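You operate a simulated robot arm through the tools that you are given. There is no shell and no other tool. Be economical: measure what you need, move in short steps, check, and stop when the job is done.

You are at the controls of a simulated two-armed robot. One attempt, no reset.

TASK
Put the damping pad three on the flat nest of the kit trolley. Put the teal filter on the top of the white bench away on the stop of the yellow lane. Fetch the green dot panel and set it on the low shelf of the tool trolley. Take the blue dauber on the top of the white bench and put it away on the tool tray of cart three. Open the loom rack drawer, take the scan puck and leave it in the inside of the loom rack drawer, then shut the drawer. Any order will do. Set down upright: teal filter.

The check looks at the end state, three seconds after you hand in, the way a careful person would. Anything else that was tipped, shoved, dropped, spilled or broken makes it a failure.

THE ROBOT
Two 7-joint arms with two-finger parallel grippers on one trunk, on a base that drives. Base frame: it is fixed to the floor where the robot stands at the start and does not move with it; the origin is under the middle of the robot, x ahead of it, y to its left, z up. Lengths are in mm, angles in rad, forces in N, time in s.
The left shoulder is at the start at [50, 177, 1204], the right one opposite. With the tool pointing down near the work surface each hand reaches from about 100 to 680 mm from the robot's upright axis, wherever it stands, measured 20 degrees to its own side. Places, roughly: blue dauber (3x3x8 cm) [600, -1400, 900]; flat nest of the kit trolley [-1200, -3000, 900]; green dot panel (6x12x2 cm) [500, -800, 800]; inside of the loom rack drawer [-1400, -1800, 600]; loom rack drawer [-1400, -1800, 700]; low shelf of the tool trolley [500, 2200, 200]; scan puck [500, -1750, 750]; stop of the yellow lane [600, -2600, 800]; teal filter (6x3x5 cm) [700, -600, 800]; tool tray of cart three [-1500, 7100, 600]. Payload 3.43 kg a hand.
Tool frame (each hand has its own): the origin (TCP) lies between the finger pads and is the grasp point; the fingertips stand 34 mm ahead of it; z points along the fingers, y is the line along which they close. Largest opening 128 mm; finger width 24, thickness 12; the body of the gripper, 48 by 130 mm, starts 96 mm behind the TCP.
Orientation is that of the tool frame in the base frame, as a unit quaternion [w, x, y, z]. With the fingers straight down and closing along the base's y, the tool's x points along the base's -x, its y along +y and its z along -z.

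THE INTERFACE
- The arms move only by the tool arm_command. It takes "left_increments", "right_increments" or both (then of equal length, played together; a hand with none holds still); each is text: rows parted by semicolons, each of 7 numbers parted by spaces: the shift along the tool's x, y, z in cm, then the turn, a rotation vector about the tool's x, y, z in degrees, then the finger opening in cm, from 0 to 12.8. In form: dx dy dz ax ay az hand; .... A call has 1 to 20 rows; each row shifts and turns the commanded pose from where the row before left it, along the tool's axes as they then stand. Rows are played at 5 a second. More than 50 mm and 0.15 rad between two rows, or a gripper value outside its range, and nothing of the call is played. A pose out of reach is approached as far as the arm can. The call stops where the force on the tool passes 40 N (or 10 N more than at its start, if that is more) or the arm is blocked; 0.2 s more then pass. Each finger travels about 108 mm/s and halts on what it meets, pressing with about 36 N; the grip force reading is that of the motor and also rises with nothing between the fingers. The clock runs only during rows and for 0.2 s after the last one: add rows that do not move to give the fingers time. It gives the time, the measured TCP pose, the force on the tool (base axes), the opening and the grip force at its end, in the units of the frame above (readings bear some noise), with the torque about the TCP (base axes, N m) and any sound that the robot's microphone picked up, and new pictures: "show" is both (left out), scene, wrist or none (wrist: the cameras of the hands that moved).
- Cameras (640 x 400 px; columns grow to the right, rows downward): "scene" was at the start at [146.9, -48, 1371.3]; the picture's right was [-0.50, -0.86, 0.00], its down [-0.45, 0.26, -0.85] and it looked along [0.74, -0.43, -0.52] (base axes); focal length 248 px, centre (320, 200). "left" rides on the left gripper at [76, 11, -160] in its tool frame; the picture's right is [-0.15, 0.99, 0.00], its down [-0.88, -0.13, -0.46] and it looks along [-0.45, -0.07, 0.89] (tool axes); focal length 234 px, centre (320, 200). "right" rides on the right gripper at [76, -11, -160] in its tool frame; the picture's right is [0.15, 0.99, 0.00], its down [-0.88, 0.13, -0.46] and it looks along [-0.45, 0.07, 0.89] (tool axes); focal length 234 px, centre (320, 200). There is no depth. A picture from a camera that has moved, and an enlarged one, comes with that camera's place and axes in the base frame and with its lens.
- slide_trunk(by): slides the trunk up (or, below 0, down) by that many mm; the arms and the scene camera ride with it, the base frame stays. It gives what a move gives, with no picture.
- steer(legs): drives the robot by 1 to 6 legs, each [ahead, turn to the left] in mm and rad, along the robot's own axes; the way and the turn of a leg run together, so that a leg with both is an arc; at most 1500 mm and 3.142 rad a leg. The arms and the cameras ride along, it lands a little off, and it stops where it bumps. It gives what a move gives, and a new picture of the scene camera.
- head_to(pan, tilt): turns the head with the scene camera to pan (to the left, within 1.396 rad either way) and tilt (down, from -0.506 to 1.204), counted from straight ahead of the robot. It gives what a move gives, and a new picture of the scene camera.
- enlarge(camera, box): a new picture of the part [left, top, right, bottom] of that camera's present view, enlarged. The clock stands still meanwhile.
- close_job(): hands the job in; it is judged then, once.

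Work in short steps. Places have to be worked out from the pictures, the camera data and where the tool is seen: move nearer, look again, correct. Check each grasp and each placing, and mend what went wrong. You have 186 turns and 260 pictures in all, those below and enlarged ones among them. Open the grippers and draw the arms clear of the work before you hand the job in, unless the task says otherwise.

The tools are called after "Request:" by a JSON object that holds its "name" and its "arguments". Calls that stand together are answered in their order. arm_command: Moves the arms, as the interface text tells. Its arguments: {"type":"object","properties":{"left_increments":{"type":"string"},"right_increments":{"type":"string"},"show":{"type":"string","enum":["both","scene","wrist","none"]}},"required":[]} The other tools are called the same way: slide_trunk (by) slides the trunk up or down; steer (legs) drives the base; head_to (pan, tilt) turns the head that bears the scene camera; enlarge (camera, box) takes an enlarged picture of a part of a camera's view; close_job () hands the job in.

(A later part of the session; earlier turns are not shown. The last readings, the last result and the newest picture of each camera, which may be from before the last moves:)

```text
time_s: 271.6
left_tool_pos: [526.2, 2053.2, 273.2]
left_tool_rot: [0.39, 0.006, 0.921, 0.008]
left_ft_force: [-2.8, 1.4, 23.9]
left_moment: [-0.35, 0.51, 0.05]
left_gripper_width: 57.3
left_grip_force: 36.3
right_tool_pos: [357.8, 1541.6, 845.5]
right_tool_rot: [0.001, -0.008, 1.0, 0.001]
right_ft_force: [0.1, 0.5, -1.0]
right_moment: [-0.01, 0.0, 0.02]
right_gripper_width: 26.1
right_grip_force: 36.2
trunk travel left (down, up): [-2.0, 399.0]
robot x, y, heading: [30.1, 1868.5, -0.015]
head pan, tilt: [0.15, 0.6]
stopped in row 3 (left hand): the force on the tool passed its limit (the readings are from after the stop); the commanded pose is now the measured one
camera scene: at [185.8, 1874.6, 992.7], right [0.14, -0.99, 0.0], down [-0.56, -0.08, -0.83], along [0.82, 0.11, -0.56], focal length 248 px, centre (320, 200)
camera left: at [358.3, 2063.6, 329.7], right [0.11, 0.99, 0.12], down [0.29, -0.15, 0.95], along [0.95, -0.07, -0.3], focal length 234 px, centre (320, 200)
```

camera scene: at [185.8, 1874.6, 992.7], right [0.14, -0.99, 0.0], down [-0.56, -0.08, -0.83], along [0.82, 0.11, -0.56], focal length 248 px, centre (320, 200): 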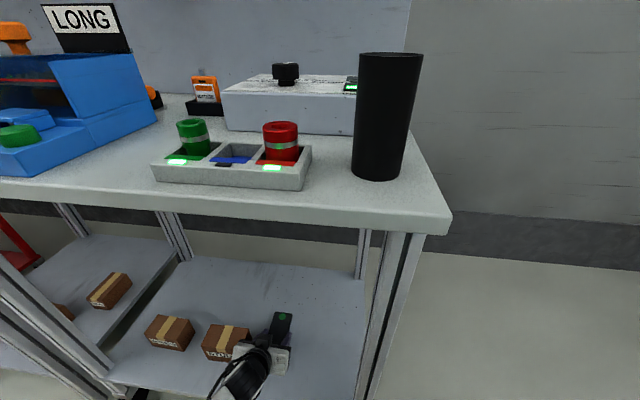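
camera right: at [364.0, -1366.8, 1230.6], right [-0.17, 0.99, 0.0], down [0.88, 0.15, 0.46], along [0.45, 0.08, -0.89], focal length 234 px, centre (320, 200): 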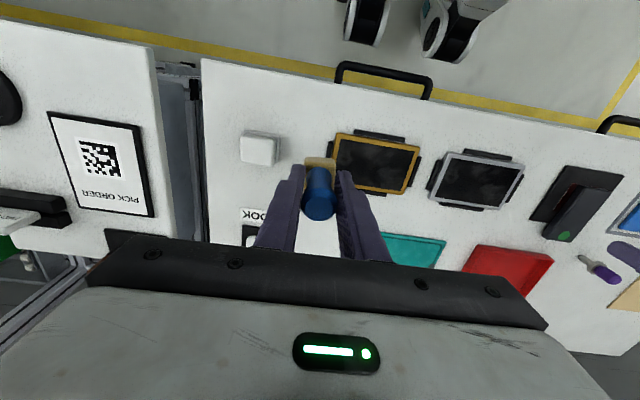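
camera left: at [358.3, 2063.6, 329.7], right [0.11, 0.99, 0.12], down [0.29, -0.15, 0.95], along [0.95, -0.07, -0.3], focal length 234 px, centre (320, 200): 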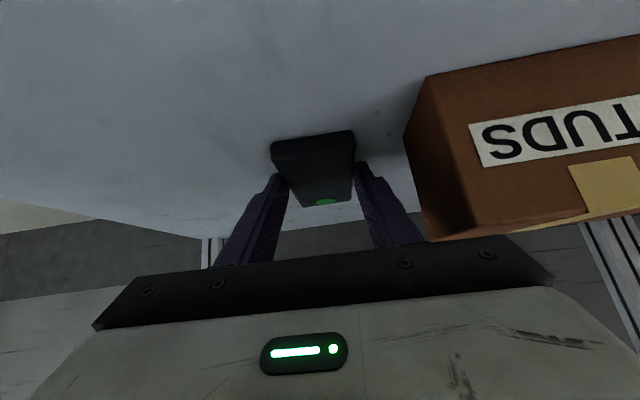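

The hand deviated sideways and pitched; something besides the panel may be touching. I look closely.

Request:
{"name": "enlarge", "arguments": {"camera": "scene", "box": [180, 280, 360, 400]}}

Request:
{"name": "head_to", "arguments": {"pan": 0.35, "tilt": 1.0}}

```text
3.33 times, centred on (270, 340) of scene
camera zoom: at [185.8, 1874.6, 992.7], right [0.14, -0.99, 0.0], down [-0.56, -0.08, -0.83], along [0.82, 0.11, -0.56], focal length 826 px, centre (487, -267)
```

zoom: 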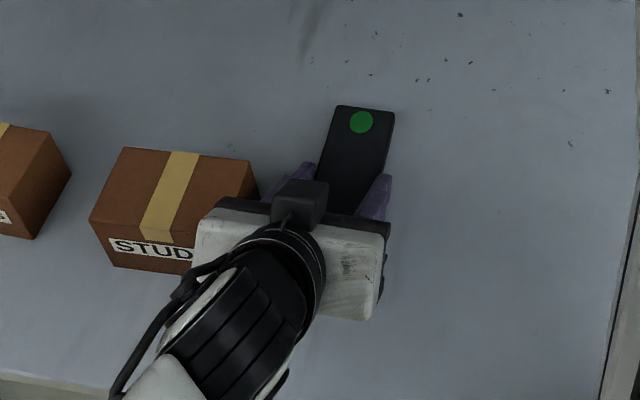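

```text
time_s: 272.4
left_tool_pos: [525.6, 2052.7, 273.5]
left_tool_rot: [0.388, 0.007, 0.922, 0.007]
left_ft_force: [8.6, 2.0, 21.4]
left_moment: [-0.63, -0.46, 0.38]
left_gripper_width: 57.3
left_grip_force: 36.2
right_tool_pos: [358.0, 1541.0, 847.0]
right_tool_rot: [0.001, -0.007, 1.0, 0.0]
right_ft_force: [-0.5, -0.7, -0.9]
right_moment: [0.01, 0.0, 0.0]
right_gripper_width: 26.2
right_grip_force: 35.9
trunk travel left (down, up): [-2.0, 399.0]
robot x, y, heading: [29.9, 1867.0, -0.015]
head pan, tilt: [0.351, 1.0]
camera scene: at [164.1, 1886.0, 961.8], right [0.33, -0.94, 0.0], down [-0.79, -0.28, -0.54], along [0.51, 0.18, -0.84], focal length 248 px, centre (320, 200)
```

scene: 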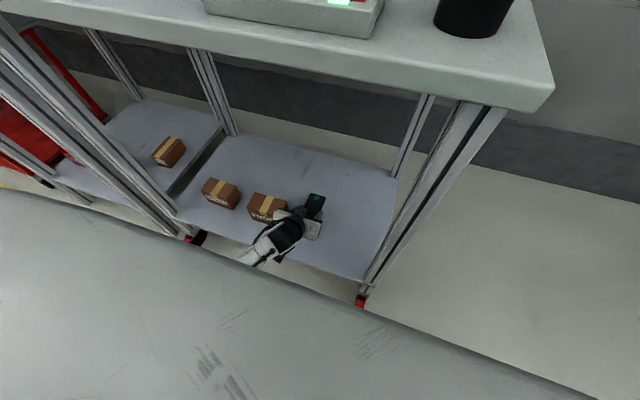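

The arm is folding against its own base (as before). I raise 40 mm and re-level, back the base 120 mm, then extend the arm again.

Request:
{"name": "arm_command", "arguments": {"left_increments": "-1.4 -0.7 -1.4 0 1.8 0 4.5;-1.4 -0.8 -1.4 0 1.9 0 4.5;0 -0.5 0 0 0 0 4.5", "show": "none"}}

Request:
{"name": "steer", "arguments": {"legs": [[-120, 0]]}}

Request:
{"name": "arm_command", "arguments": {"left_increments": "-2.2 0 2 0 0 0 4.5;-2.2 0 2 0 0 0 4.5;-2.2 0 2 0 0 0 4.5;-2.2 0 2 0 0 0 4.5;0.7 0 0.75 0 0 0 4.5;0.7 0 0.75 0 0 0 4.5;0 0 0 0 0 0 4.5", "show": "both"}}

```text
time_s: 273.4
left_tool_pos: [518.7, 2064.9, 300.3]
left_tool_rot: [0.347, 0.005, 0.937, 0.035]
left_ft_force: [0.0, 0.4, -0.7]
left_moment: [0.02, -0.02, 0.02]
left_gripper_width: 57.1
left_grip_force: 36.1
right_tool_pos: [359.3, 1542.7, 847.1]
right_tool_rot: [0.0, -0.007, 1.0, 0.0]
right_ft_force: [-0.2, -0.2, -0.6]
right_moment: [0.03, 0.0, 0.0]
right_gripper_width: 26.1
right_grip_force: 35.6
trunk travel left (down, up): [-2.0, 399.0]
robot x, y, heading: [26.0, 1867.6, -0.017]
head pan, tilt: [0.351, 1.0]
stopped in row 3 (left hand): the arm was blocked; the commanded pose is now the measured one
```

```text
time_s: 274.7
left_tool_pos: [401.2, 2065.7, 300.8]
left_tool_rot: [0.349, 0.006, 0.937, 0.033]
left_ft_force: [-0.4, 0.1, -1.4]
left_moment: [-0.02, 0.06, 0.01]
left_gripper_width: 57.1
left_grip_force: 36.0
right_tool_pos: [239.9, 1542.7, 845.9]
right_tool_rot: [-0.001, -0.007, 1.0, 0.0]
right_ft_force: [-0.3, 0.0, 0.1]
right_moment: [-0.02, 0.0, 0.0]
right_gripper_width: 26.0
right_grip_force: 35.9
trunk travel left (down, up): [-2.0, 399.0]
robot x, y, heading: [-90.3, 1868.8, -0.018]
head pan, tilt: [0.351, 1.0]
camera scene: at [45.8, 1888.3, 961.7], right [0.33, -0.94, 0.0], down [-0.79, -0.28, -0.54], along [0.51, 0.18, -0.84], focal length 248 px, centre (320, 200)
```

scene: 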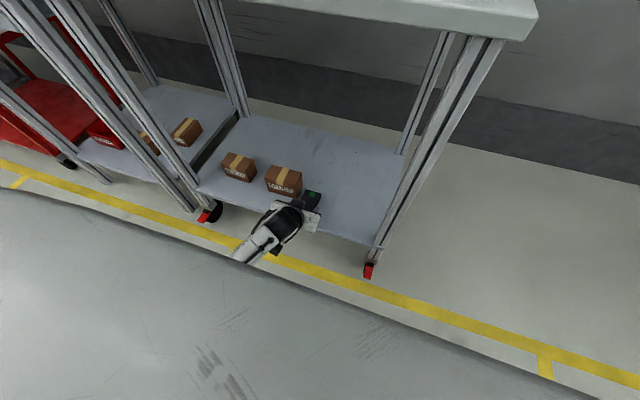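

```text
time_s: 276.3
left_tool_pos: [521.7, 2082.7, 280.3]
left_tool_rot: [0.353, 0.005, 0.935, 0.043]
left_ft_force: [-0.2, -2.4, 14.9]
left_moment: [-0.34, -1.24, -0.02]
left_gripper_width: 57.2
left_grip_force: 35.6
right_tool_pos: [237.9, 1546.7, 848.1]
right_tool_rot: [0.002, -0.007, 1.0, -0.002]
right_ft_force: [-0.4, -0.3, -1.3]
right_moment: [-0.03, 0.0, 0.01]
right_gripper_width: 25.9
right_grip_force: 36.1
trunk travel left (down, up): [-2.0, 399.0]
robot x, y, heading: [-87.7, 1870.2, -0.018]
head pan, tilt: [0.351, 1.0]
camera scene: at [43.8, 1891.0, 961.9], right [0.33, -0.94, 0.01], down [-0.79, -0.28, -0.54], along [0.51, 0.17, -0.84], focal length 248 px, centre (320, 200)
camera left: at [359.7, 2085.2, 349.9], right [0.09, 0.98, 0.18], down [0.36, -0.2, 0.91], along [0.93, -0.02, -0.37], focal length 234 px, centre (320, 200)
```

scene: 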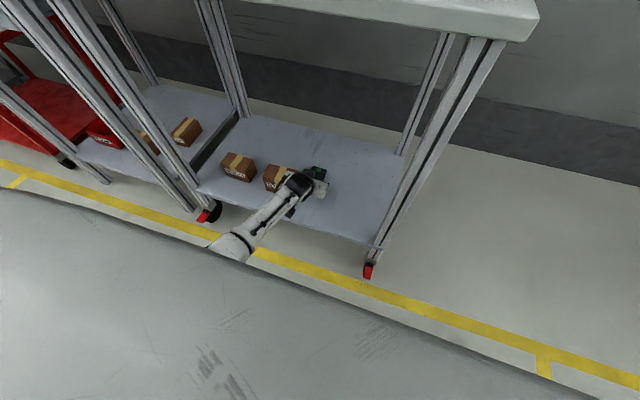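
left: 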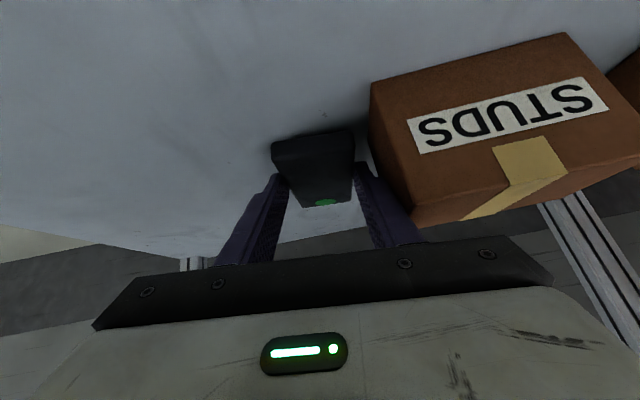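

Request:
{"name": "enlarge", "arguments": {"camera": "left", "box": [200, 80, 460, 250]}}

```text
2.35 times, centred on (330, 165) of left
camera zoom: at [359.7, 2085.2, 349.9], right [0.09, 0.98, 0.18], down [0.36, -0.2, 0.91], along [0.93, -0.02, -0.37], focal length 551 px, centre (296, 282)
```

zoom: 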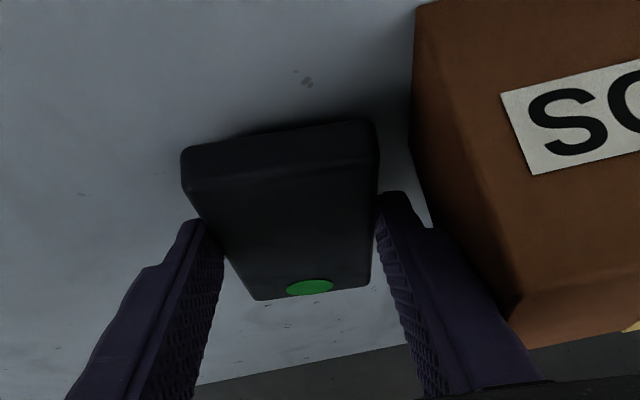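

The panel is rolled ~5° and the hand sits too near the STUDS box. I raise it with re-levelling, then rotate the base slightly right to swing the hand away from the box.

Request:
{"name": "arm_command", "arguments": {"left_increments": "-1 0 -1.1 2.5 -0.3 -0.8 4.5;-1 0 -1.1 2.5 -0.3 -0.8 4.5;0 0 0 0 0 0 4.5", "show": "none"}}

Request:
{"name": "steer", "arguments": {"legs": [[0, -0.11]]}}

Request:
{"name": "arm_command", "arguments": {"left_increments": "0.34 0 0.37 0 0 0 4.5;0.34 0 0.37 0 0 0 4.5;0.34 0 0.37 0 0 0 4.5;0 0 0 0 0 0 4.5", "show": "wrist"}}

```text
time_s: 277.1
left_tool_pos: [519.9, 2064.8, 306.1]
left_tool_rot: [0.352, 0.009, 0.936, -0.014]
left_ft_force: [0.2, 0.0, -1.0]
left_moment: [0.01, 0.02, 0.04]
left_gripper_width: 56.9
left_grip_force: 35.9
right_tool_pos: [239.5, 1543.9, 846.5]
right_tool_rot: [0.0, -0.007, 1.0, 0.0]
right_ft_force: [-0.1, -1.0, -0.4]
right_moment: [0.02, -0.01, 0.0]
right_gripper_width: 25.9
right_grip_force: 35.9
trunk travel left (down, up): [-2.0, 399.0]
robot x, y, heading: [-85.3, 1871.3, -0.014]
head pan, tilt: [0.351, 1.0]
```

```text
time_s: 278.0
left_tool_pos: [539.6, 1998.8, 306.5]
left_tool_rot: [0.351, 0.059, 0.934, -0.031]
left_ft_force: [0.5, 0.5, -0.2]
left_moment: [-0.02, 0.04, 0.02]
left_gripper_width: 57.1
left_grip_force: 36.2
right_tool_pos: [201.4, 1509.6, 846.7]
right_tool_rot: [0.0, 0.048, 0.999, -0.001]
right_ft_force: [0.5, -0.5, -1.3]
right_moment: [0.0, 0.03, 0.01]
right_gripper_width: 25.9
right_grip_force: 35.8
trunk travel left (down, up): [-2.0, 399.0]
robot x, y, heading: [-90.8, 1871.1, -0.123]
head pan, tilt: [0.351, 1.0]
camera scene: at [47.4, 1872.9, 961.5], right [0.22, -0.97, 0.0], down [-0.82, -0.19, -0.54], along [0.53, 0.12, -0.84], focal length 248 px, centre (320, 200)
```

scene: 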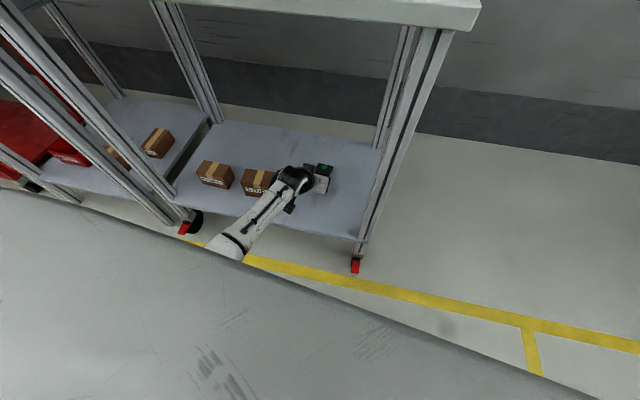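

```text
time_s: 279.0
left_tool_pos: [538.4, 1997.8, 292.0]
left_tool_rot: [0.351, 0.059, 0.934, -0.032]
left_ft_force: [0.1, 0.2, -0.9]
left_moment: [0.0, 0.06, -0.05]
left_gripper_width: 57.0
left_grip_force: 36.1
right_tool_pos: [202.0, 1509.7, 846.5]
right_tool_rot: [0.0, 0.048, 0.999, 0.0]
right_ft_force: [-0.3, -0.3, -1.3]
right_moment: [-0.02, -0.01, 0.01]
right_gripper_width: 26.2
right_grip_force: 35.8
trunk travel left (down, up): [-2.0, 399.0]
robot x, y, heading: [-87.3, 1867.0, -0.124]
head pan, tilt: [0.351, 1.0]
camera left: at [379.2, 2031.8, 361.1], right [0.24, 0.97, 0.08], down [0.34, -0.16, 0.93], along [0.91, -0.2, -0.37], focal length 234 px, centre (320, 200)
```

left: 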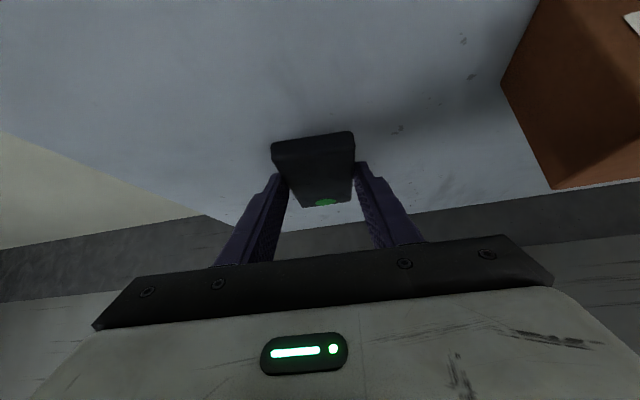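

Free and clear of the box now. Lower in small steps to find the shelf.

Request:
{"name": "arm_command", "arguments": {"left_increments": "0.34 0 0.37 0 0 0 4.5;0.34 0 0.37 0 0 0 4.5;0.34 0 0.37 0 0 0 4.5;0.34 0 0.37 0 0 0 4.5;0 0 0 0 0 0 4.5", "show": "wrist"}}

```text
time_s: 280.2
left_tool_pos: [540.7, 2003.7, 275.1]
left_tool_rot: [0.355, 0.059, 0.932, -0.028]
left_ft_force: [1.2, -4.2, 12.7]
left_moment: [-0.14, -1.26, -0.43]
left_gripper_width: 57.2
left_grip_force: 35.9
right_tool_pos: [200.5, 1511.6, 847.6]
right_tool_rot: [0.001, 0.048, 0.999, -0.002]
right_ft_force: [0.4, -0.2, -1.1]
right_moment: [-0.02, 0.02, 0.0]
right_gripper_width: 26.2
right_grip_force: 36.4
trunk travel left (down, up): [-2.0, 399.0]
robot x, y, heading: [-89.6, 1868.8, -0.124]
head pan, tilt: [0.351, 1.0]
camera left: at [380.6, 2036.6, 342.7], right [0.24, 0.97, 0.09], down [0.33, -0.17, 0.93], along [0.91, -0.19, -0.36], focal length 234 px, centre (320, 200)
```

left: 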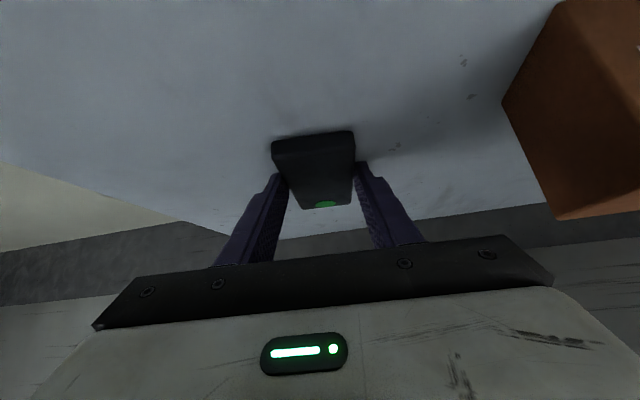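

Shelf contact at TCP ~275 (far end first). I level by 0.7°, settle 2 mm, release and draw straight back and up.

Request:
{"name": "arm_command", "arguments": {"left_increments": "0 0 0 0 -0.8 0 4.5;0.15 0 0.15 0 0 0 4.5;0 0 0 0 0 0 4.5;0 0 0 0 0 0 5.8;0 0 0 0 0 0 6.5;0 0 0 0 0 0 7.5;0 0 0 0 0 0 7.5", "show": "wrist"}}

```text
time_s: 281.8
left_tool_pos: [542.3, 2009.0, 273.1]
left_tool_rot: [0.362, 0.059, 0.93, -0.026]
left_ft_force: [-3.6, -4.4, 13.0]
left_moment: [0.34, -0.16, 0.0]
left_gripper_width: 72.5
left_grip_force: 0.1
right_tool_pos: [201.9, 1510.4, 848.0]
right_tool_rot: [0.001, 0.048, 0.999, -0.001]
right_ft_force: [1.2, 0.6, 0.0]
right_moment: [0.0, 0.03, 0.01]
right_gripper_width: 26.0
right_grip_force: 36.7
trunk travel left (down, up): [-2.0, 399.0]
robot x, y, heading: [-89.1, 1873.6, -0.126]
head pan, tilt: [0.351, 1.0]
camera left: at [381.3, 2040.1, 339.4], right [0.23, 0.97, 0.09], down [0.32, -0.17, 0.93], along [0.92, -0.19, -0.35], focal length 234 px, centre (320, 200)
```

left: 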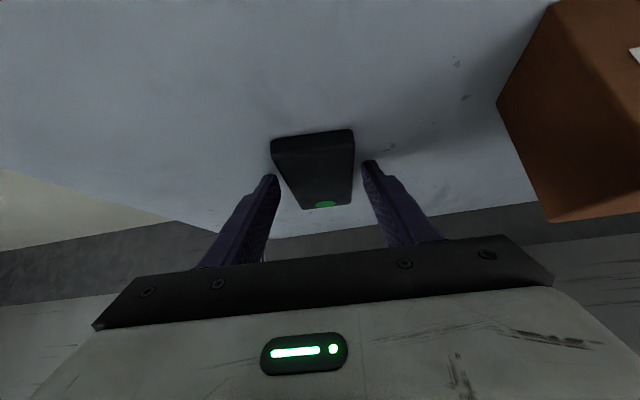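

Panel rests on the shelf; fingers are touching the shelf. I raise the hand and back out.

Request:
{"name": "arm_command", "arguments": {"left_increments": "-0.7 0 -0.75 0 0 0 7.5;-1.4 0 -1.5 0 0 0 7.5;-2 0 -2.2 0 0 0 7.5;0 0 0 0 0 0 7.5", "show": "wrist"}}

Request:
{"name": "steer", "arguments": {"legs": [[-200, 0]]}}

```text
time_s: 282.8
left_tool_pos: [540.9, 2003.7, 328.3]
left_tool_rot: [0.357, 0.059, 0.932, -0.029]
left_ft_force: [0.7, 0.0, -0.5]
left_moment: [0.04, 0.02, 0.0]
left_gripper_width: 74.9
left_grip_force: 0.1
right_tool_pos: [203.7, 1510.5, 845.9]
right_tool_rot: [-0.002, 0.048, 0.999, -0.001]
right_ft_force: [-0.3, 0.4, -0.5]
right_moment: [0.05, -0.01, 0.01]
right_gripper_width: 26.2
right_grip_force: 36.0
trunk travel left (down, up): [-2.0, 399.0]
robot x, y, heading: [-88.7, 1871.1, -0.125]
head pan, tilt: [0.351, 1.0]
camera left: at [380.2, 2036.9, 395.8], right [0.24, 0.97, 0.09], down [0.33, -0.16, 0.93], along [0.91, -0.19, -0.36], focal length 234 px, centre (320, 200)
```

left: 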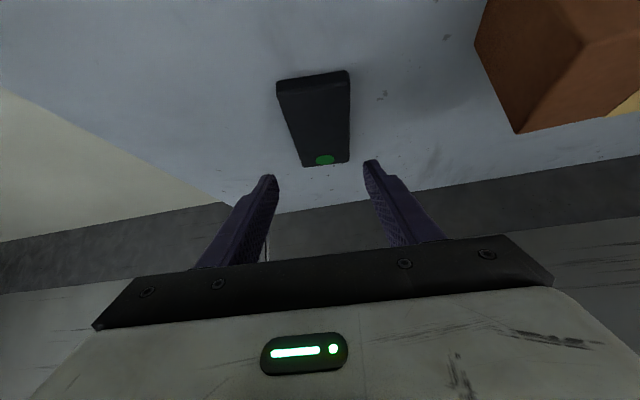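

```text
time_s: 284.4
left_tool_pos: [342.1, 2028.5, 327.4]
left_tool_rot: [0.357, 0.06, 0.931, -0.03]
left_ft_force: [0.2, -0.1, 0.2]
left_moment: [-0.02, -0.01, 0.0]
left_gripper_width: 75.1
left_grip_force: 0.2
right_tool_pos: [4.2, 1536.8, 845.7]
right_tool_rot: [-0.001, 0.048, 0.999, -0.001]
right_ft_force: [-1.0, -0.3, -0.3]
right_moment: [0.0, -0.02, 0.0]
right_gripper_width: 25.9
right_grip_force: 36.3
trunk travel left (down, up): [-2.0, 399.0]
robot x, y, heading: [-288.4, 1892.3, -0.121]
head pan, tilt: [0.351, 1.0]
camera scene: at [-149.5, 1899.2, 961.5], right [0.22, -0.97, 0.0], down [-0.82, -0.19, -0.54], along [0.53, 0.12, -0.84], focal length 248 px, centre (320, 200)
```

scene: 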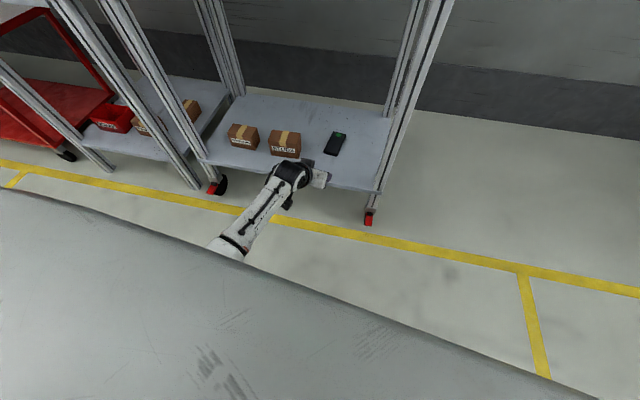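

Panel is well placed. Back off more, raise the trunk, and fold the left arm for travel.

Request:
{"name": "steer", "arguments": {"legs": [[-120, 0]]}}

Request:
{"name": "slide_trunk", "arguments": {"by": 226}}

Request:
{"name": "arm_command", "arguments": {"left_increments": "0 0 -4.5 0 0 0 5;0 0 -4.5 0 0 0 5;-3 0 -3.3 0 0 0 5;-3 0 -3.3 0 0 0 5;-3 0 -3.3 0 0 0 5;-3 0 -3.3 0 0 0 5;-3 0 -3.3 0 0 0 5;-3 0 -3.3 0 0 0 5;-3 0 -3.3 0 0 0 5;-3 0 -3.3 0 0 0 5;0 0 -4 0 0 0 5;0 0 -4 0 0 0 5", "show": "none"}}

Request:
{"name": "steer", "arguments": {"legs": [[0, 1.69]]}}

Request:
{"name": "head_to", "arguments": {"pan": 0.25, "tilt": 0.25}}

```text
time_s: 285.6
left_tool_pos: [224.6, 2045.4, 329.7]
left_tool_rot: [0.359, 0.059, 0.931, -0.027]
left_ft_force: [0.7, 0.4, 0.5]
left_moment: [-0.03, 0.02, -0.03]
left_gripper_width: 75.0
left_grip_force: 0.1
right_tool_pos: [-113.5, 1551.4, 846.5]
right_tool_rot: [0.0, 0.048, 0.999, -0.002]
right_ft_force: [0.3, 0.0, -0.8]
right_moment: [0.0, 0.03, -0.02]
right_gripper_width: 26.0
right_grip_force: 36.2
trunk travel left (down, up): [-2.0, 399.0]
robot x, y, heading: [-404.1, 1905.3, -0.126]
head pan, tilt: [0.351, 1.0]
camera scene: at [-268.7, 1913.1, 961.7], right [0.22, -0.97, 0.0], down [-0.82, -0.19, -0.54], along [0.53, 0.12, -0.84], focal length 248 px, centre (320, 200)
```

scene: 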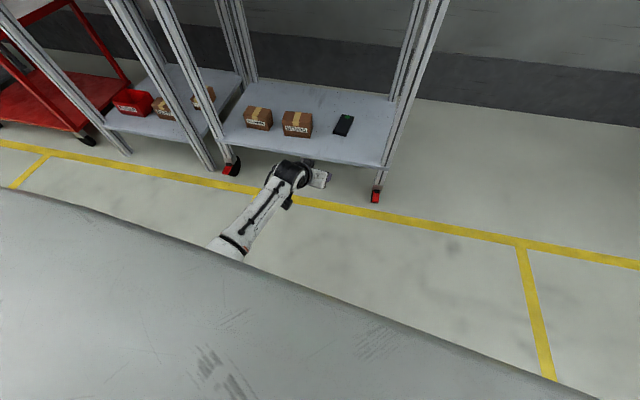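

```text
time_s: 288.0
left_tool_pos: [223.9, 2044.4, 555.5]
left_tool_rot: [0.358, 0.059, 0.931, -0.027]
left_ft_force: [0.7, 0.5, 0.1]
left_moment: [-0.01, 0.01, -0.01]
left_gripper_width: 75.1
left_grip_force: 0.1
right_tool_pos: [-114.1, 1549.7, 1072.5]
right_tool_rot: [0.0, 0.048, 0.999, 0.0]
right_ft_force: [0.5, 0.1, -1.0]
right_moment: [-0.04, -0.02, 0.04]
right_gripper_width: 26.0
right_grip_force: 35.8
trunk travel left (down, up): [-228.0, 173.0]
robot x, y, heading: [-408.2, 1908.2, -0.121]
head pan, tilt: [0.351, 1.0]
```

```text
time_s: 290.6
left_tool_pos: [112.0, 2064.2, 1037.7]
left_tool_rot: [0.358, 0.059, 0.931, -0.026]
left_ft_force: [0.0, 0.3, -0.4]
left_moment: [-0.02, 0.0, -0.01]
left_gripper_width: 49.7
left_grip_force: 0.0
right_tool_pos: [-114.6, 1549.5, 1072.8]
right_tool_rot: [0.0, 0.049, 0.999, 0.0]
right_ft_force: [-0.6, -1.1, -1.0]
right_moment: [0.05, 0.0, -0.02]
right_gripper_width: 25.7
right_grip_force: 36.0
trunk travel left (down, up): [-228.0, 173.0]
robot x, y, heading: [-404.5, 1907.3, -0.124]
head pan, tilt: [0.351, 1.0]
```

```text
time_s: 295.1
left_tool_pos: [-610.4, 2409.2, 1040.1]
left_tool_rot: [0.26, -0.65, 0.67, 0.248]
left_ft_force: [-0.8, 0.4, -0.3]
left_moment: [0.0, 0.0, 0.0]
left_gripper_width: 50.0
left_grip_force: 0.1
right_tool_pos: [-77.8, 2234.4, 1072.9]
right_tool_rot: [-0.001, 0.708, -0.706, 0.0]
right_ft_force: [0.8, 0.1, -0.3]
right_moment: [0.01, 0.02, -0.01]
right_gripper_width: 26.2
right_grip_force: 35.9
trunk travel left (down, up): [-228.0, 173.0]
robot x, y, heading: [-405.0, 1909.3, 1.545]
head pan, tilt: [0.351, 1.0]
camera scene: at [-426.8, 2041.6, 1187.5], right [0.95, 0.32, 0.0], down [0.27, -0.8, -0.54], along [-0.17, 0.51, -0.84], focal length 248 px, centre (320, 200)
```

scene: 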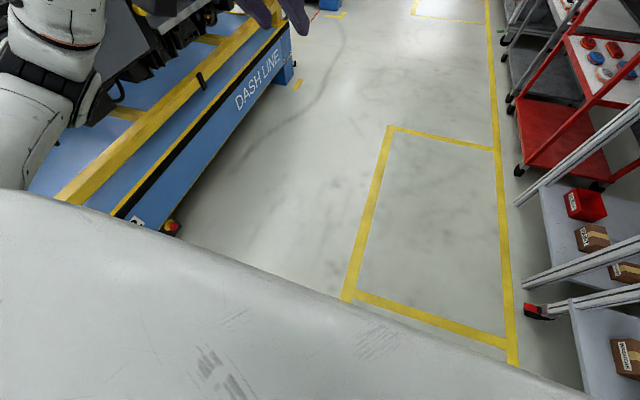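

```text
time_s: 296.2
left_tool_pos: [-611.0, 2408.1, 1037.2]
left_tool_rot: [0.26, -0.65, 0.669, 0.248]
left_ft_force: [-0.7, 0.2, -0.6]
left_moment: [0.0, 0.01, 0.02]
left_gripper_width: 50.0
left_grip_force: 0.0
right_tool_pos: [-77.4, 2234.8, 1072.4]
right_tool_rot: [-0.001, 0.709, -0.706, 0.0]
right_ft_force: [-0.7, 0.0, -0.6]
right_moment: [-0.02, 0.0, 0.02]
right_gripper_width: 26.1
right_grip_force: 36.3
trunk travel left (down, up): [-228.0, 173.0]
robot x, y, heading: [-402.8, 1906.8, 1.545]
head pan, tilt: [0.25, 0.25]
camera scene: at [-425.2, 2066.7, 1251.7], right [0.97, 0.22, 0.0], down [0.06, -0.24, -0.97], along [-0.22, 0.94, -0.25], focal length 248 px, centre (320, 200)
```

scene: 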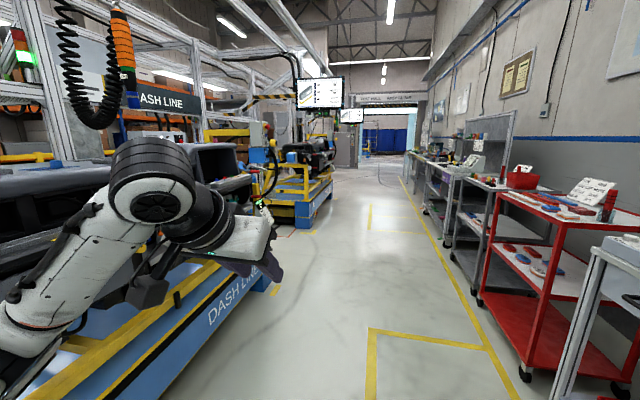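

The way north is clear. I ease right away from the dash line and drive up the aisle to y≈5600.

Request:
{"name": "steer", "arguments": {"legs": [[0, -0.12], [1500, 0], [0, 0.145], [1500, 0], [700, 0]]}}

Request:
{"name": "head_to", "arguments": {"pan": 0.55, "tilt": 0.35}}

```text
time_s: 315.3
left_tool_pos: [-414.8, 6100.5, 1039.0]
left_tool_rot: [0.258, -0.657, 0.662, 0.25]
left_ft_force: [-1.5, -0.3, 0.6]
left_moment: [0.0, -0.01, -0.01]
left_gripper_width: 50.3
left_grip_force: 0.0
right_tool_pos: [123.0, 5937.1, 1071.2]
right_tool_rot: [0.0, 0.716, -0.698, 0.0]
right_ft_force: [0.1, -0.1, -0.1]
right_moment: [0.0, 0.02, 0.01]
right_gripper_width: 25.9
right_grip_force: 35.3
trunk travel left (down, up): [-228.0, 173.0]
robot x, y, heading: [-197.9, 5603.9, 1.569]
head pan, tilt: [0.25, 0.25]
camera scene: at [-221.7, 5762.7, 1251.7], right [0.97, 0.24, 0.0], down [0.06, -0.24, -0.97], along [-0.24, 0.94, -0.25], focal length 248 px, centre (320, 200)
```

scene: 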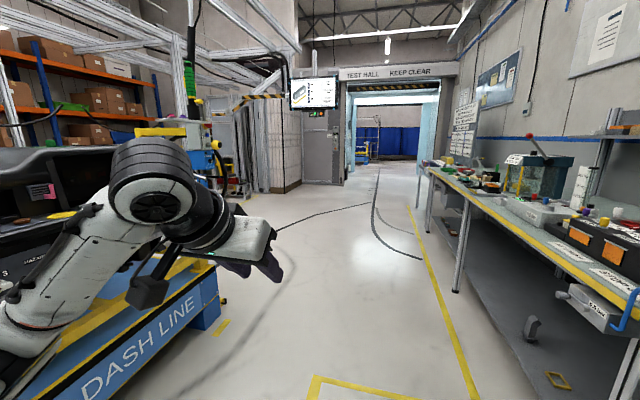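

```text
time_s: 316.1
left_tool_pos: [-414.0, 6100.5, 1039.2]
left_tool_rot: [0.258, -0.659, 0.661, 0.251]
left_ft_force: [0.1, -0.2, 0.7]
left_moment: [0.02, 0.01, -0.03]
left_gripper_width: 49.7
left_grip_force: 0.1
right_tool_pos: [122.8, 5937.1, 1072.2]
right_tool_rot: [0.0, 0.717, -0.697, 0.0]
right_ft_force: [0.1, 0.1, -0.6]
right_moment: [-0.02, -0.03, 0.01]
right_gripper_width: 25.9
right_grip_force: 36.2
trunk travel left (down, up): [-228.0, 173.0]
robot x, y, heading: [-201.8, 5606.4, 1.572]
head pan, tilt: [0.55, 0.351]
camera scene: at [-247.2, 5751.5, 1242.4], right [0.85, 0.52, 0.0], down [0.18, -0.29, -0.94], along [-0.49, 0.8, -0.34], focal length 248 px, centre (320, 200)
```

scene: 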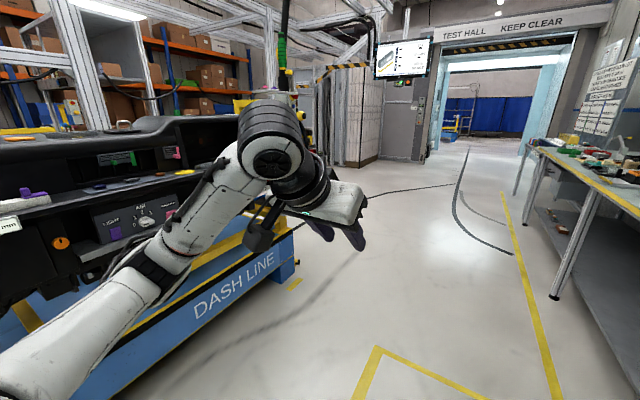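

Cart ends near (-1200, 7030). I drive on to y≈7000 and turn west to see the cart's tool tray and number.

Request:
{"name": "steer", "arguments": {"legs": [[1350, 0], [0, 1.57]]}}

Request:
{"name": "head_to", "arguments": {"pan": -0.1, "tilt": 0.45}}

```text
time_s: 326.7
left_tool_pos: [-696.6, 6739.7, 1039.4]
left_tool_rot: [-0.005, 0.933, -0.001, -0.36]
left_ft_force: [0.3, 0.4, 0.4]
left_moment: [0.01, 0.02, -0.01]
left_gripper_width: 49.9
left_grip_force: 0.1
right_tool_pos: [-535.4, 7278.2, 1072.5]
right_tool_rot: [0.0, 1.0, 0.015, 0.001]
right_ft_force: [0.1, 0.9, -1.0]
right_moment: [0.03, -0.01, 0.03]
right_gripper_width: 25.7
right_grip_force: 35.7
trunk travel left (down, up): [-228.0, 173.0]
robot x, y, heading: [-202.2, 6960.7, -3.14]
head pan, tilt: [0.55, 0.351]
camera scene: at [-351.8, 6906.7, 1242.3], right [-0.52, 0.85, 0.0], down [0.29, 0.18, -0.94], along [-0.8, -0.49, -0.34], focal length 248 px, centre (320, 200)
```

scene: 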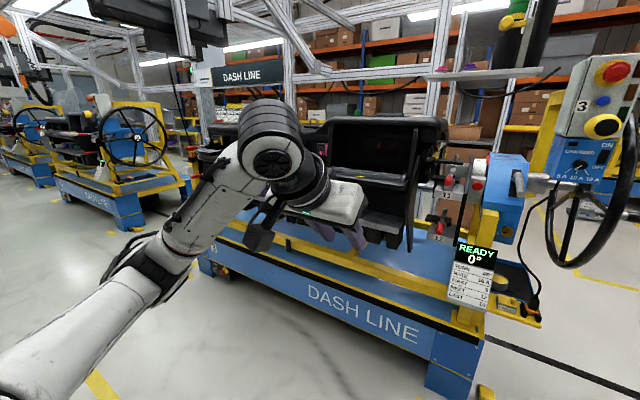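

```text
time_s: 327.7
left_tool_pos: [-696.5, 6740.8, 1038.0]
left_tool_rot: [-0.004, 0.933, -0.001, -0.36]
left_ft_force: [-0.1, -0.6, -0.4]
left_moment: [0.02, 0.02, 0.0]
left_gripper_width: 50.1
left_grip_force: 0.0
right_tool_pos: [-535.5, 7278.4, 1072.7]
right_tool_rot: [0.0, 1.0, 0.015, 0.001]
right_ft_force: [0.3, 0.3, -0.2]
right_moment: [0.02, 0.0, -0.05]
right_gripper_width: 25.9
right_grip_force: 35.7
trunk travel left (down, up): [-228.0, 173.0]
robot x, y, heading: [-201.3, 6958.4, -3.136]
head pan, tilt: [-0.099, 0.45]
camera scene: at [-363.9, 6964.4, 1233.1], right [0.1, 1.0, 0.0], down [0.43, -0.04, -0.9], along [-0.9, 0.09, -0.44], focal length 248 px, centre (320, 200)
```

scene: 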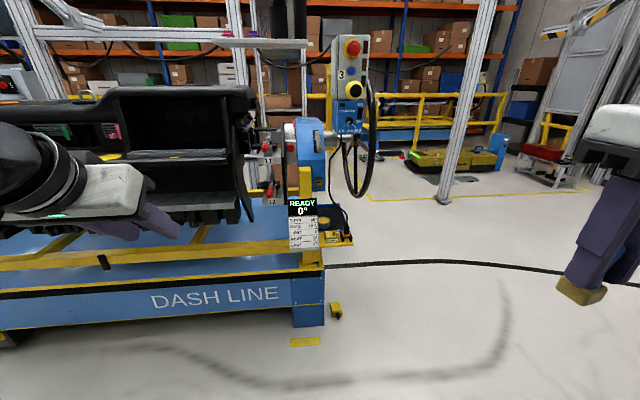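

Request:
{"name": "enlarge", "arguments": {"camera": "scene", "box": [230, 120, 400, 340]}}

```text
1.82 times, centred on (315, 230) of scene
camera zoom: at [-363.9, 6964.4, 1233.1], right [0.1, 1.0, 0.0], down [0.43, -0.04, -0.9], along [-0.9, 0.09, -0.44], focal length 450 px, centre (329, 146)
```

zoom: 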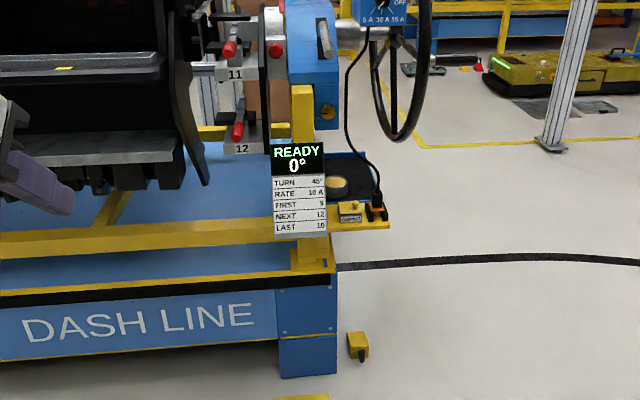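

This is cart three (pendant "3"); the tray, a dark mat with a yellow rim, is at about (-1415, 7115, 600) at the cart's end. I go round to the north-east to see it.

Request:
{"name": "steer", "arguments": {"legs": [[0, -0.776], [650, 0], [0, 1.22]]}}

Request:
{"name": "head_to", "arguments": {"pan": 0.0, "tilt": 0.6}}

Request:
{"name": "enlarge", "arguments": {"camera": "scene", "box": [200, 120, 440, 320]}}

```text
time_s: 336.4
left_tool_pos: [-1014.6, 7002.6, 1038.1]
left_tool_rot: [0.075, 0.91, 0.205, -0.351]
left_ft_force: [1.3, -0.4, 0.2]
left_moment: [0.02, -0.02, 0.0]
left_gripper_width: 49.9
left_grip_force: 0.0
right_tool_pos: [-1102.1, 7558.0, 1073.0]
right_tool_rot: [0.0, 0.972, 0.235, 0.0]
right_ft_force: [-0.3, -0.4, -0.3]
right_moment: [-0.02, 0.0, 0.01]
right_gripper_width: 25.8
right_grip_force: 36.2
trunk travel left (down, up): [-228.0, 173.0]
robot x, y, heading: [-664.2, 7410.8, -2.697]
head pan, tilt: [-0.099, 0.45]
camera scene: at [-813.0, 7349.3, 1233.1], right [-0.34, 0.94, 0.0], down [0.41, 0.15, -0.9], along [-0.85, -0.31, -0.44], focal length 248 px, centre (320, 200)
```

scene: 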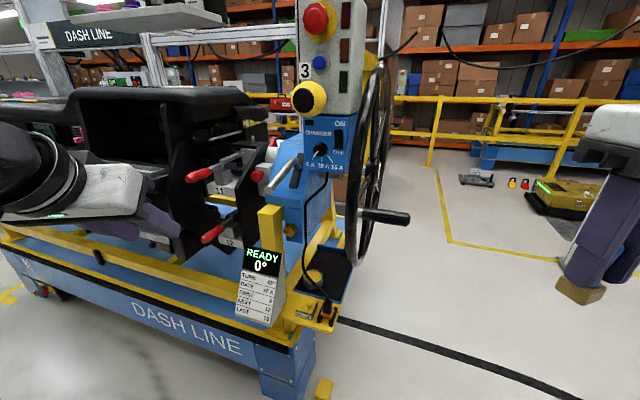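

```text
time_s: 337.1
left_tool_pos: [-1015.6, 7003.8, 1039.3]
left_tool_rot: [0.075, 0.91, 0.205, -0.352]
left_ft_force: [-1.4, -0.7, -0.7]
left_moment: [0.02, -0.02, 0.0]
left_gripper_width: 50.1
left_grip_force: 0.1
right_tool_pos: [-1101.5, 7558.8, 1072.4]
right_tool_rot: [0.0, 0.972, 0.234, 0.0]
right_ft_force: [0.3, 0.4, -0.4]
right_moment: [-0.03, 0.01, 0.0]
right_gripper_width: 25.9
right_grip_force: 36.2
trunk travel left (down, up): [-228.0, 173.0]
robot x, y, heading: [-662.2, 7416.0, -2.695]
head pan, tilt: [0.0, 0.6]
camera scene: at [-806.3, 7342.5, 1219.6], right [-0.43, 0.9, 0.0], down [0.51, 0.24, -0.83], along [-0.74, -0.36, -0.56], focal length 248 px, centre (320, 200)
```

scene: 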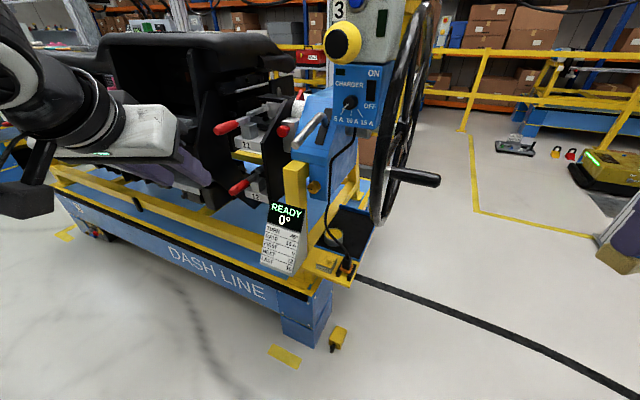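

```text
2.00 times, centred on (320, 220) of scene
camera zoom: at [-806.3, 7342.5, 1219.6], right [-0.43, 0.9, 0.0], down [0.51, 0.24, -0.83], along [-0.74, -0.36, -0.56], focal length 495 px, centre (320, 160)
```

zoom: 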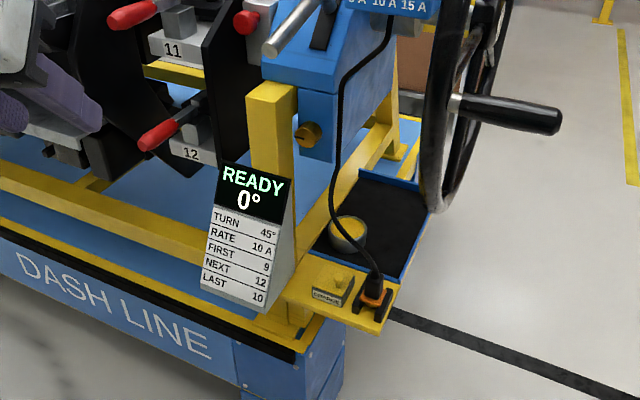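

The tray (x -1620…-1370, y 7055…7210, z≈600) holds a can; on this east side a charger, its cable and the wheel axle block access. The west side seems open, so I circle north around the wheel and look from there.

Request:
{"name": "steer", "arguments": {"legs": [[0, -1.228], [686, 0], [0, 0.837], [930, 0], [0, 1.9]]}}

Request:
{"name": "head_to", "arguments": {"pan": 0.1, "tilt": 0.55}}

```text
time_s: 355.3
left_tool_pos: [-1698.8, 7486.9, 1038.2]
left_tool_rot: [0.295, 0.527, 0.77, -0.208]
left_ft_force: [0.4, 0.2, 0.2]
left_moment: [-0.02, 0.0, 0.01]
left_gripper_width: 50.1
left_grip_force: 0.1
right_tool_pos: [-2259.1, 7441.7, 1072.5]
right_tool_rot: [0.001, 0.553, 0.833, 0.0]
right_ft_force: [0.6, -0.1, -0.8]
right_moment: [-0.01, 0.02, 0.02]
right_gripper_width: 26.1
right_grip_force: 36.1
trunk travel left (down, up): [-228.0, 173.0]
robot x, y, heading: [-2082.1, 7869.3, -1.2]
head pan, tilt: [0.0, 0.6]
camera scene: at [-2024.4, 7718.2, 1219.6], right [-0.93, -0.36, 0.0], down [-0.21, 0.53, -0.83], along [0.3, -0.77, -0.56], focal length 248 px, centre (320, 200)
```

scene: 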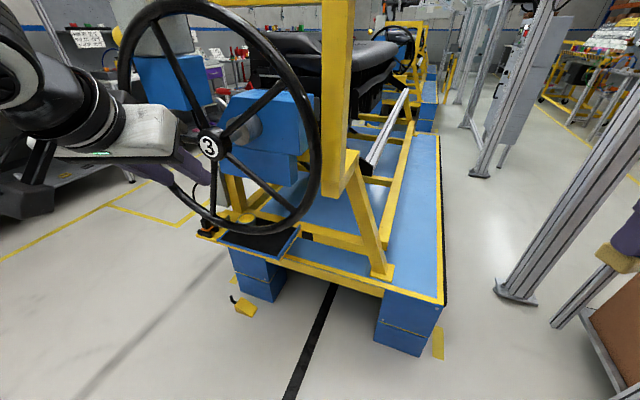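

```text
time_s: 355.9
left_tool_pos: [-1698.4, 7487.0, 1039.1]
left_tool_rot: [0.295, 0.527, 0.769, -0.207]
left_ft_force: [0.9, -0.2, 0.2]
left_moment: [0.01, -0.03, 0.0]
left_gripper_width: 50.2
left_grip_force: 0.1
right_tool_pos: [-2258.0, 7441.7, 1071.9]
right_tool_rot: [0.0, 0.552, 0.834, 0.0]
right_ft_force: [0.1, -0.2, -1.6]
right_moment: [0.0, 0.03, -0.02]
right_gripper_width: 26.1
right_grip_force: 36.2
trunk travel left (down, up): [-228.0, 173.0]
robot x, y, heading: [-2078.3, 7865.2, -1.199]
head pan, tilt: [0.099, 0.55]
camera scene: at [-2015.8, 7720.5, 1224.1], right [-0.89, -0.45, 0.0], down [-0.24, 0.47, -0.85], along [0.39, -0.76, -0.52], focal length 248 px, centre (320, 200)
```

scene: 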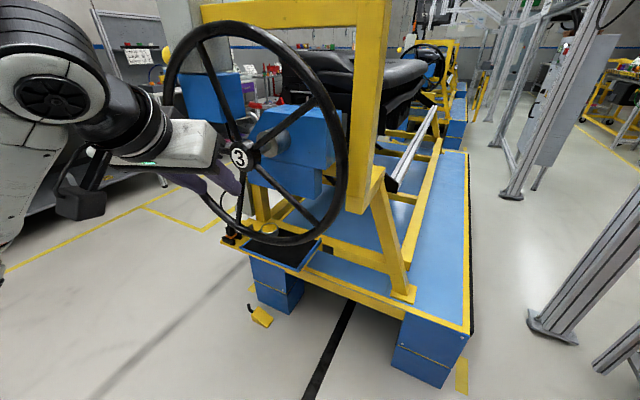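

Request:
{"name": "enlarge", "arguments": {"camera": "scene", "box": [180, 170, 420, 320]}}

```text
2.67 times, centred on (300, 245) of scene
camera zoom: at [-2015.8, 7720.5, 1224.1], right [-0.89, -0.45, 0.0], down [-0.24, 0.47, -0.85], along [0.39, -0.76, -0.52], focal length 660 px, centre (373, 80)
```

zoom: 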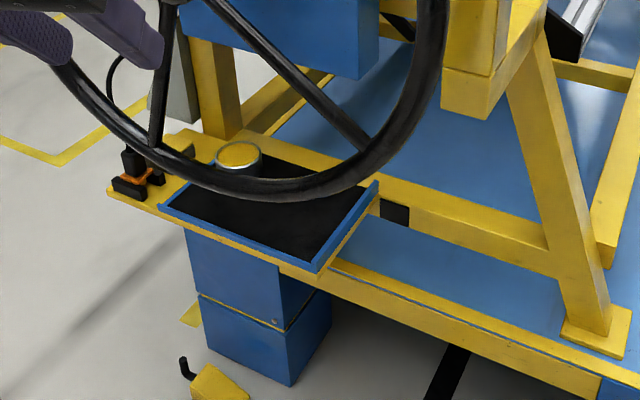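

From here the tray lies at x -1665…-1404, y 7015…7208, z≈558, jutting north beneath the wheel (plane y≈7250, bottom z≈720). A low approach from the north, tool pitched ~60°, passes under the wheel. I fold the left arm and pitch the right hand, then take a stand north of the tray.

Request:
{"name": "arm_command", "arguments": {"left_increments": "3.2 0 -3 0 0 0 5;3.2 0 -3 0 0 0 5;3.2 0 -3 0 0 0 5;3.2 0 -3 0 0 0 5;3.2 0 -3 0 0 0 5;0 0 0 0 0 0 5;0 0 0 0 0 0 5;0 0 0 0 0 0 5;0 0 0 0 0 0 5", "right_increments": "0 0 0 0 -7.5 0 1;0 0 0 0 -7.5 0 1;0 0 0 0 -7.5 0 1;0 0 0 0 -7.5 0 1;0 0 0 0 -7.5 0 1;0 0 0 0 -7.5 0 1;0 0 0 0 -7.5 0 1;0 0 0 0 -7.5 0 1;0 0 0 0 0 0 1", "show": "none"}}

Request:
{"name": "steer", "arguments": {"legs": [[0, 1.03], [640, 0], [0, -1.4]]}}

Request:
{"name": "head_to", "arguments": {"pan": -0.15, "tilt": 0.75}}

```text
time_s: 357.9
left_tool_pos: [-1771.9, 7663.3, 1086.5]
left_tool_rot: [0.294, 0.528, 0.77, -0.207]
left_ft_force: [-0.5, 0.2, -0.2]
left_moment: [0.03, -0.02, -0.02]
left_gripper_width: 49.9
left_grip_force: 0.1
left hand out of reach, approached as far as the arm can: row 3, 4, 5
right_tool_pos: [-2270.8, 7410.9, 1111.3]
right_tool_rot: [0.416, 0.479, 0.722, -0.276]
right_ft_force: [-0.2, 0.0, -0.1]
right_moment: [0.03, 0.02, -0.02]
right_gripper_width: 25.8
right_grip_force: 35.7
right hand out of reach, approached as far as the arm can: row 7, 8
trunk travel left (down, up): [-228.0, 173.0]
robot x, y, heading: [-2079.1, 7868.9, -1.202]
head pan, tilt: [0.099, 0.55]
```

```text
time_s: 362.7
left_tool_pos: [-1459.2, 7984.0, 1086.1]
left_tool_rot: [0.358, 0.077, 0.93, -0.035]
left_ft_force: [0.2, 0.0, 0.2]
left_moment: [-0.01, -0.02, 0.01]
left_gripper_width: 49.9
left_grip_force: 0.0
right_tool_pos: [-1503.9, 7419.2, 1116.4]
right_tool_rot: [0.506, 0.072, 0.859, -0.037]
right_ft_force: [1.3, -1.3, -0.9]
right_moment: [-0.03, 0.04, 0.01]
right_gripper_width: 25.9
right_grip_force: 35.9
trunk travel left (down, up): [-228.0, 173.0]
robot x, y, heading: [-1791.2, 7822.4, -0.169]
head pan, tilt: [0.099, 0.55]
stopped in leg 2: the robot was blocked; the commanded pose is now the measured one
camera scene: at [-1637.4, 7803.5, 1224.9], right [-0.07, -1.0, 0.0], down [-0.52, 0.03, -0.85], along [0.85, -0.06, -0.52], focal length 248 px, centre (320, 200)
```

scene: 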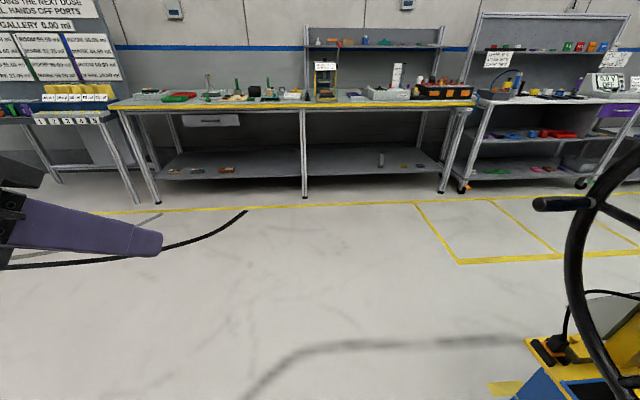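

```text
time_s: 363.5
left_tool_pos: [-1461.0, 7984.2, 1088.1]
left_tool_rot: [0.36, 0.076, 0.929, -0.035]
left_ft_force: [-0.6, 0.0, 0.0]
left_moment: [-0.01, -0.01, -0.04]
left_gripper_width: 50.0
left_grip_force: 0.1
right_tool_pos: [-1504.1, 7419.0, 1117.3]
right_tool_rot: [0.505, 0.071, 0.859, -0.037]
right_ft_force: [0.8, 0.2, -1.3]
right_moment: [-0.02, 0.04, -0.02]
right_gripper_width: 26.0
right_grip_force: 35.8
trunk travel left (down, up): [-228.0, 173.0]
robot x, y, heading: [-1788.8, 7822.7, -0.164]
head pan, tilt: [-0.15, 0.75]
camera scene: at [-1649.6, 7784.2, 1207.9], right [-0.31, -0.95, 0.0], down [-0.64, 0.21, -0.74], along [0.7, -0.23, -0.68], focal length 248 px, centre (320, 200)
```

scene: 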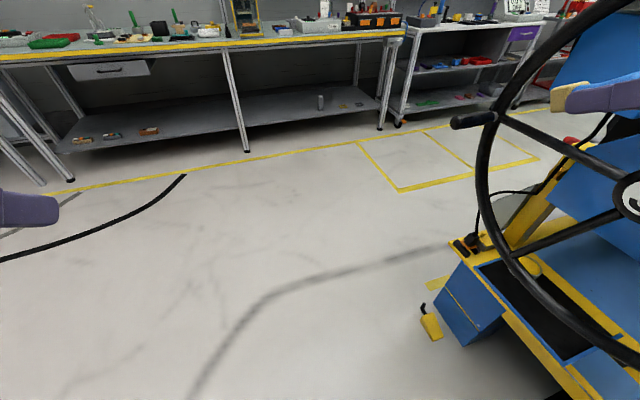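

The base was blocked — the right arm probably reached the wheel. I back off along the same line, swing out north and come round to face south from farther away.

Request:
{"name": "steer", "arguments": {"legs": [[-150, 0], [0, 0.65], [640, 0], [0, -2.05]]}}

Request:
{"name": "head_to", "arguments": {"pan": -0.1, "tilt": 0.5}}

```text
time_s: 374.7
left_tool_pos: [-1157.8, 7836.8, 1086.8]
left_tool_rot: [0.249, 0.663, 0.657, -0.258]
left_ft_force: [0.0, 0.7, 0.2]
left_moment: [0.01, 0.01, -0.02]
left_gripper_width: 50.1
left_grip_force: 0.1
right_tool_pos: [-1721.5, 7788.0, 1113.2]
right_tool_rot: [0.359, 0.613, 0.609, -0.353]
right_ft_force: [-0.1, -0.2, -1.3]
right_moment: [0.06, 0.0, 0.0]
right_gripper_width: 26.0
right_grip_force: 35.8
trunk travel left (down, up): [-228.0, 173.0]
robot x, y, heading: [-1369.2, 8138.5, -1.58]
head pan, tilt: [-0.15, 0.75]
camera scene: at [-1383.6, 7986.1, 1206.7], right [-0.99, 0.16, 0.0], down [0.11, 0.67, -0.73], along [-0.12, -0.72, -0.68], focal length 248 px, centre (320, 200)
```

scene: 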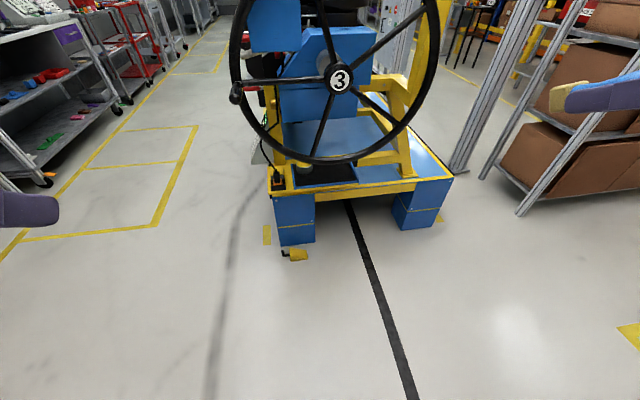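

```text
time_s: 375.4
left_tool_pos: [-1157.8, 7835.1, 1086.0]
left_tool_rot: [0.249, 0.662, 0.658, -0.256]
left_ft_force: [-0.3, 0.1, 0.8]
left_moment: [0.04, -0.01, 0.0]
left_gripper_width: 50.1
left_grip_force: 0.0
right_tool_pos: [-1722.1, 7788.7, 1113.4]
right_tool_rot: [0.359, 0.613, 0.609, -0.353]
right_ft_force: [-0.2, -0.3, -0.9]
right_moment: [0.01, 0.01, 0.01]
right_gripper_width: 26.1
right_grip_force: 36.0
trunk travel left (down, up): [-228.0, 173.0]
robot x, y, heading: [-1368.1, 8141.3, -1.581]
head pan, tilt: [-0.099, 0.499]
camera scene: at [-1380.3, 7977.5, 1228.6], right [-0.99, 0.11, 0.0], down [0.05, 0.48, -0.88], along [-0.1, -0.87, -0.48], focal length 248 px, centre (320, 200)
```

scene: 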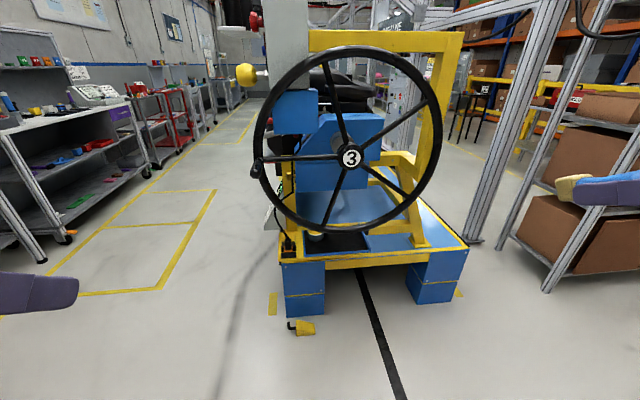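

Request:
{"name": "enlarge", "arguments": {"camera": "scene", "box": [250, 190, 410, 290]}}

```text
4.00 times, centred on (330, 240) of scene
camera zoom: at [-1380.3, 7977.5, 1228.6], right [-0.99, 0.11, 0.0], down [0.05, 0.48, -0.88], along [-0.1, -0.87, -0.48], focal length 991 px, centre (280, 40)
```

zoom: 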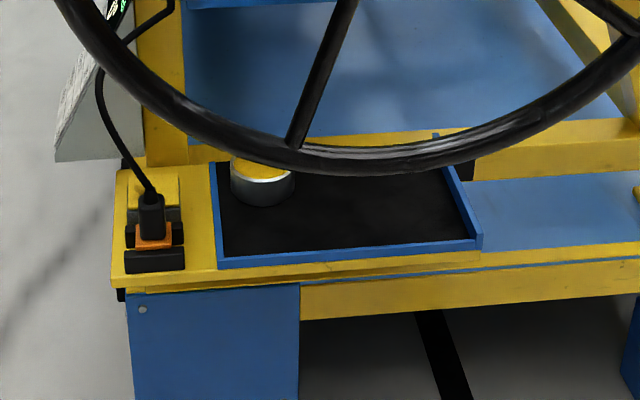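

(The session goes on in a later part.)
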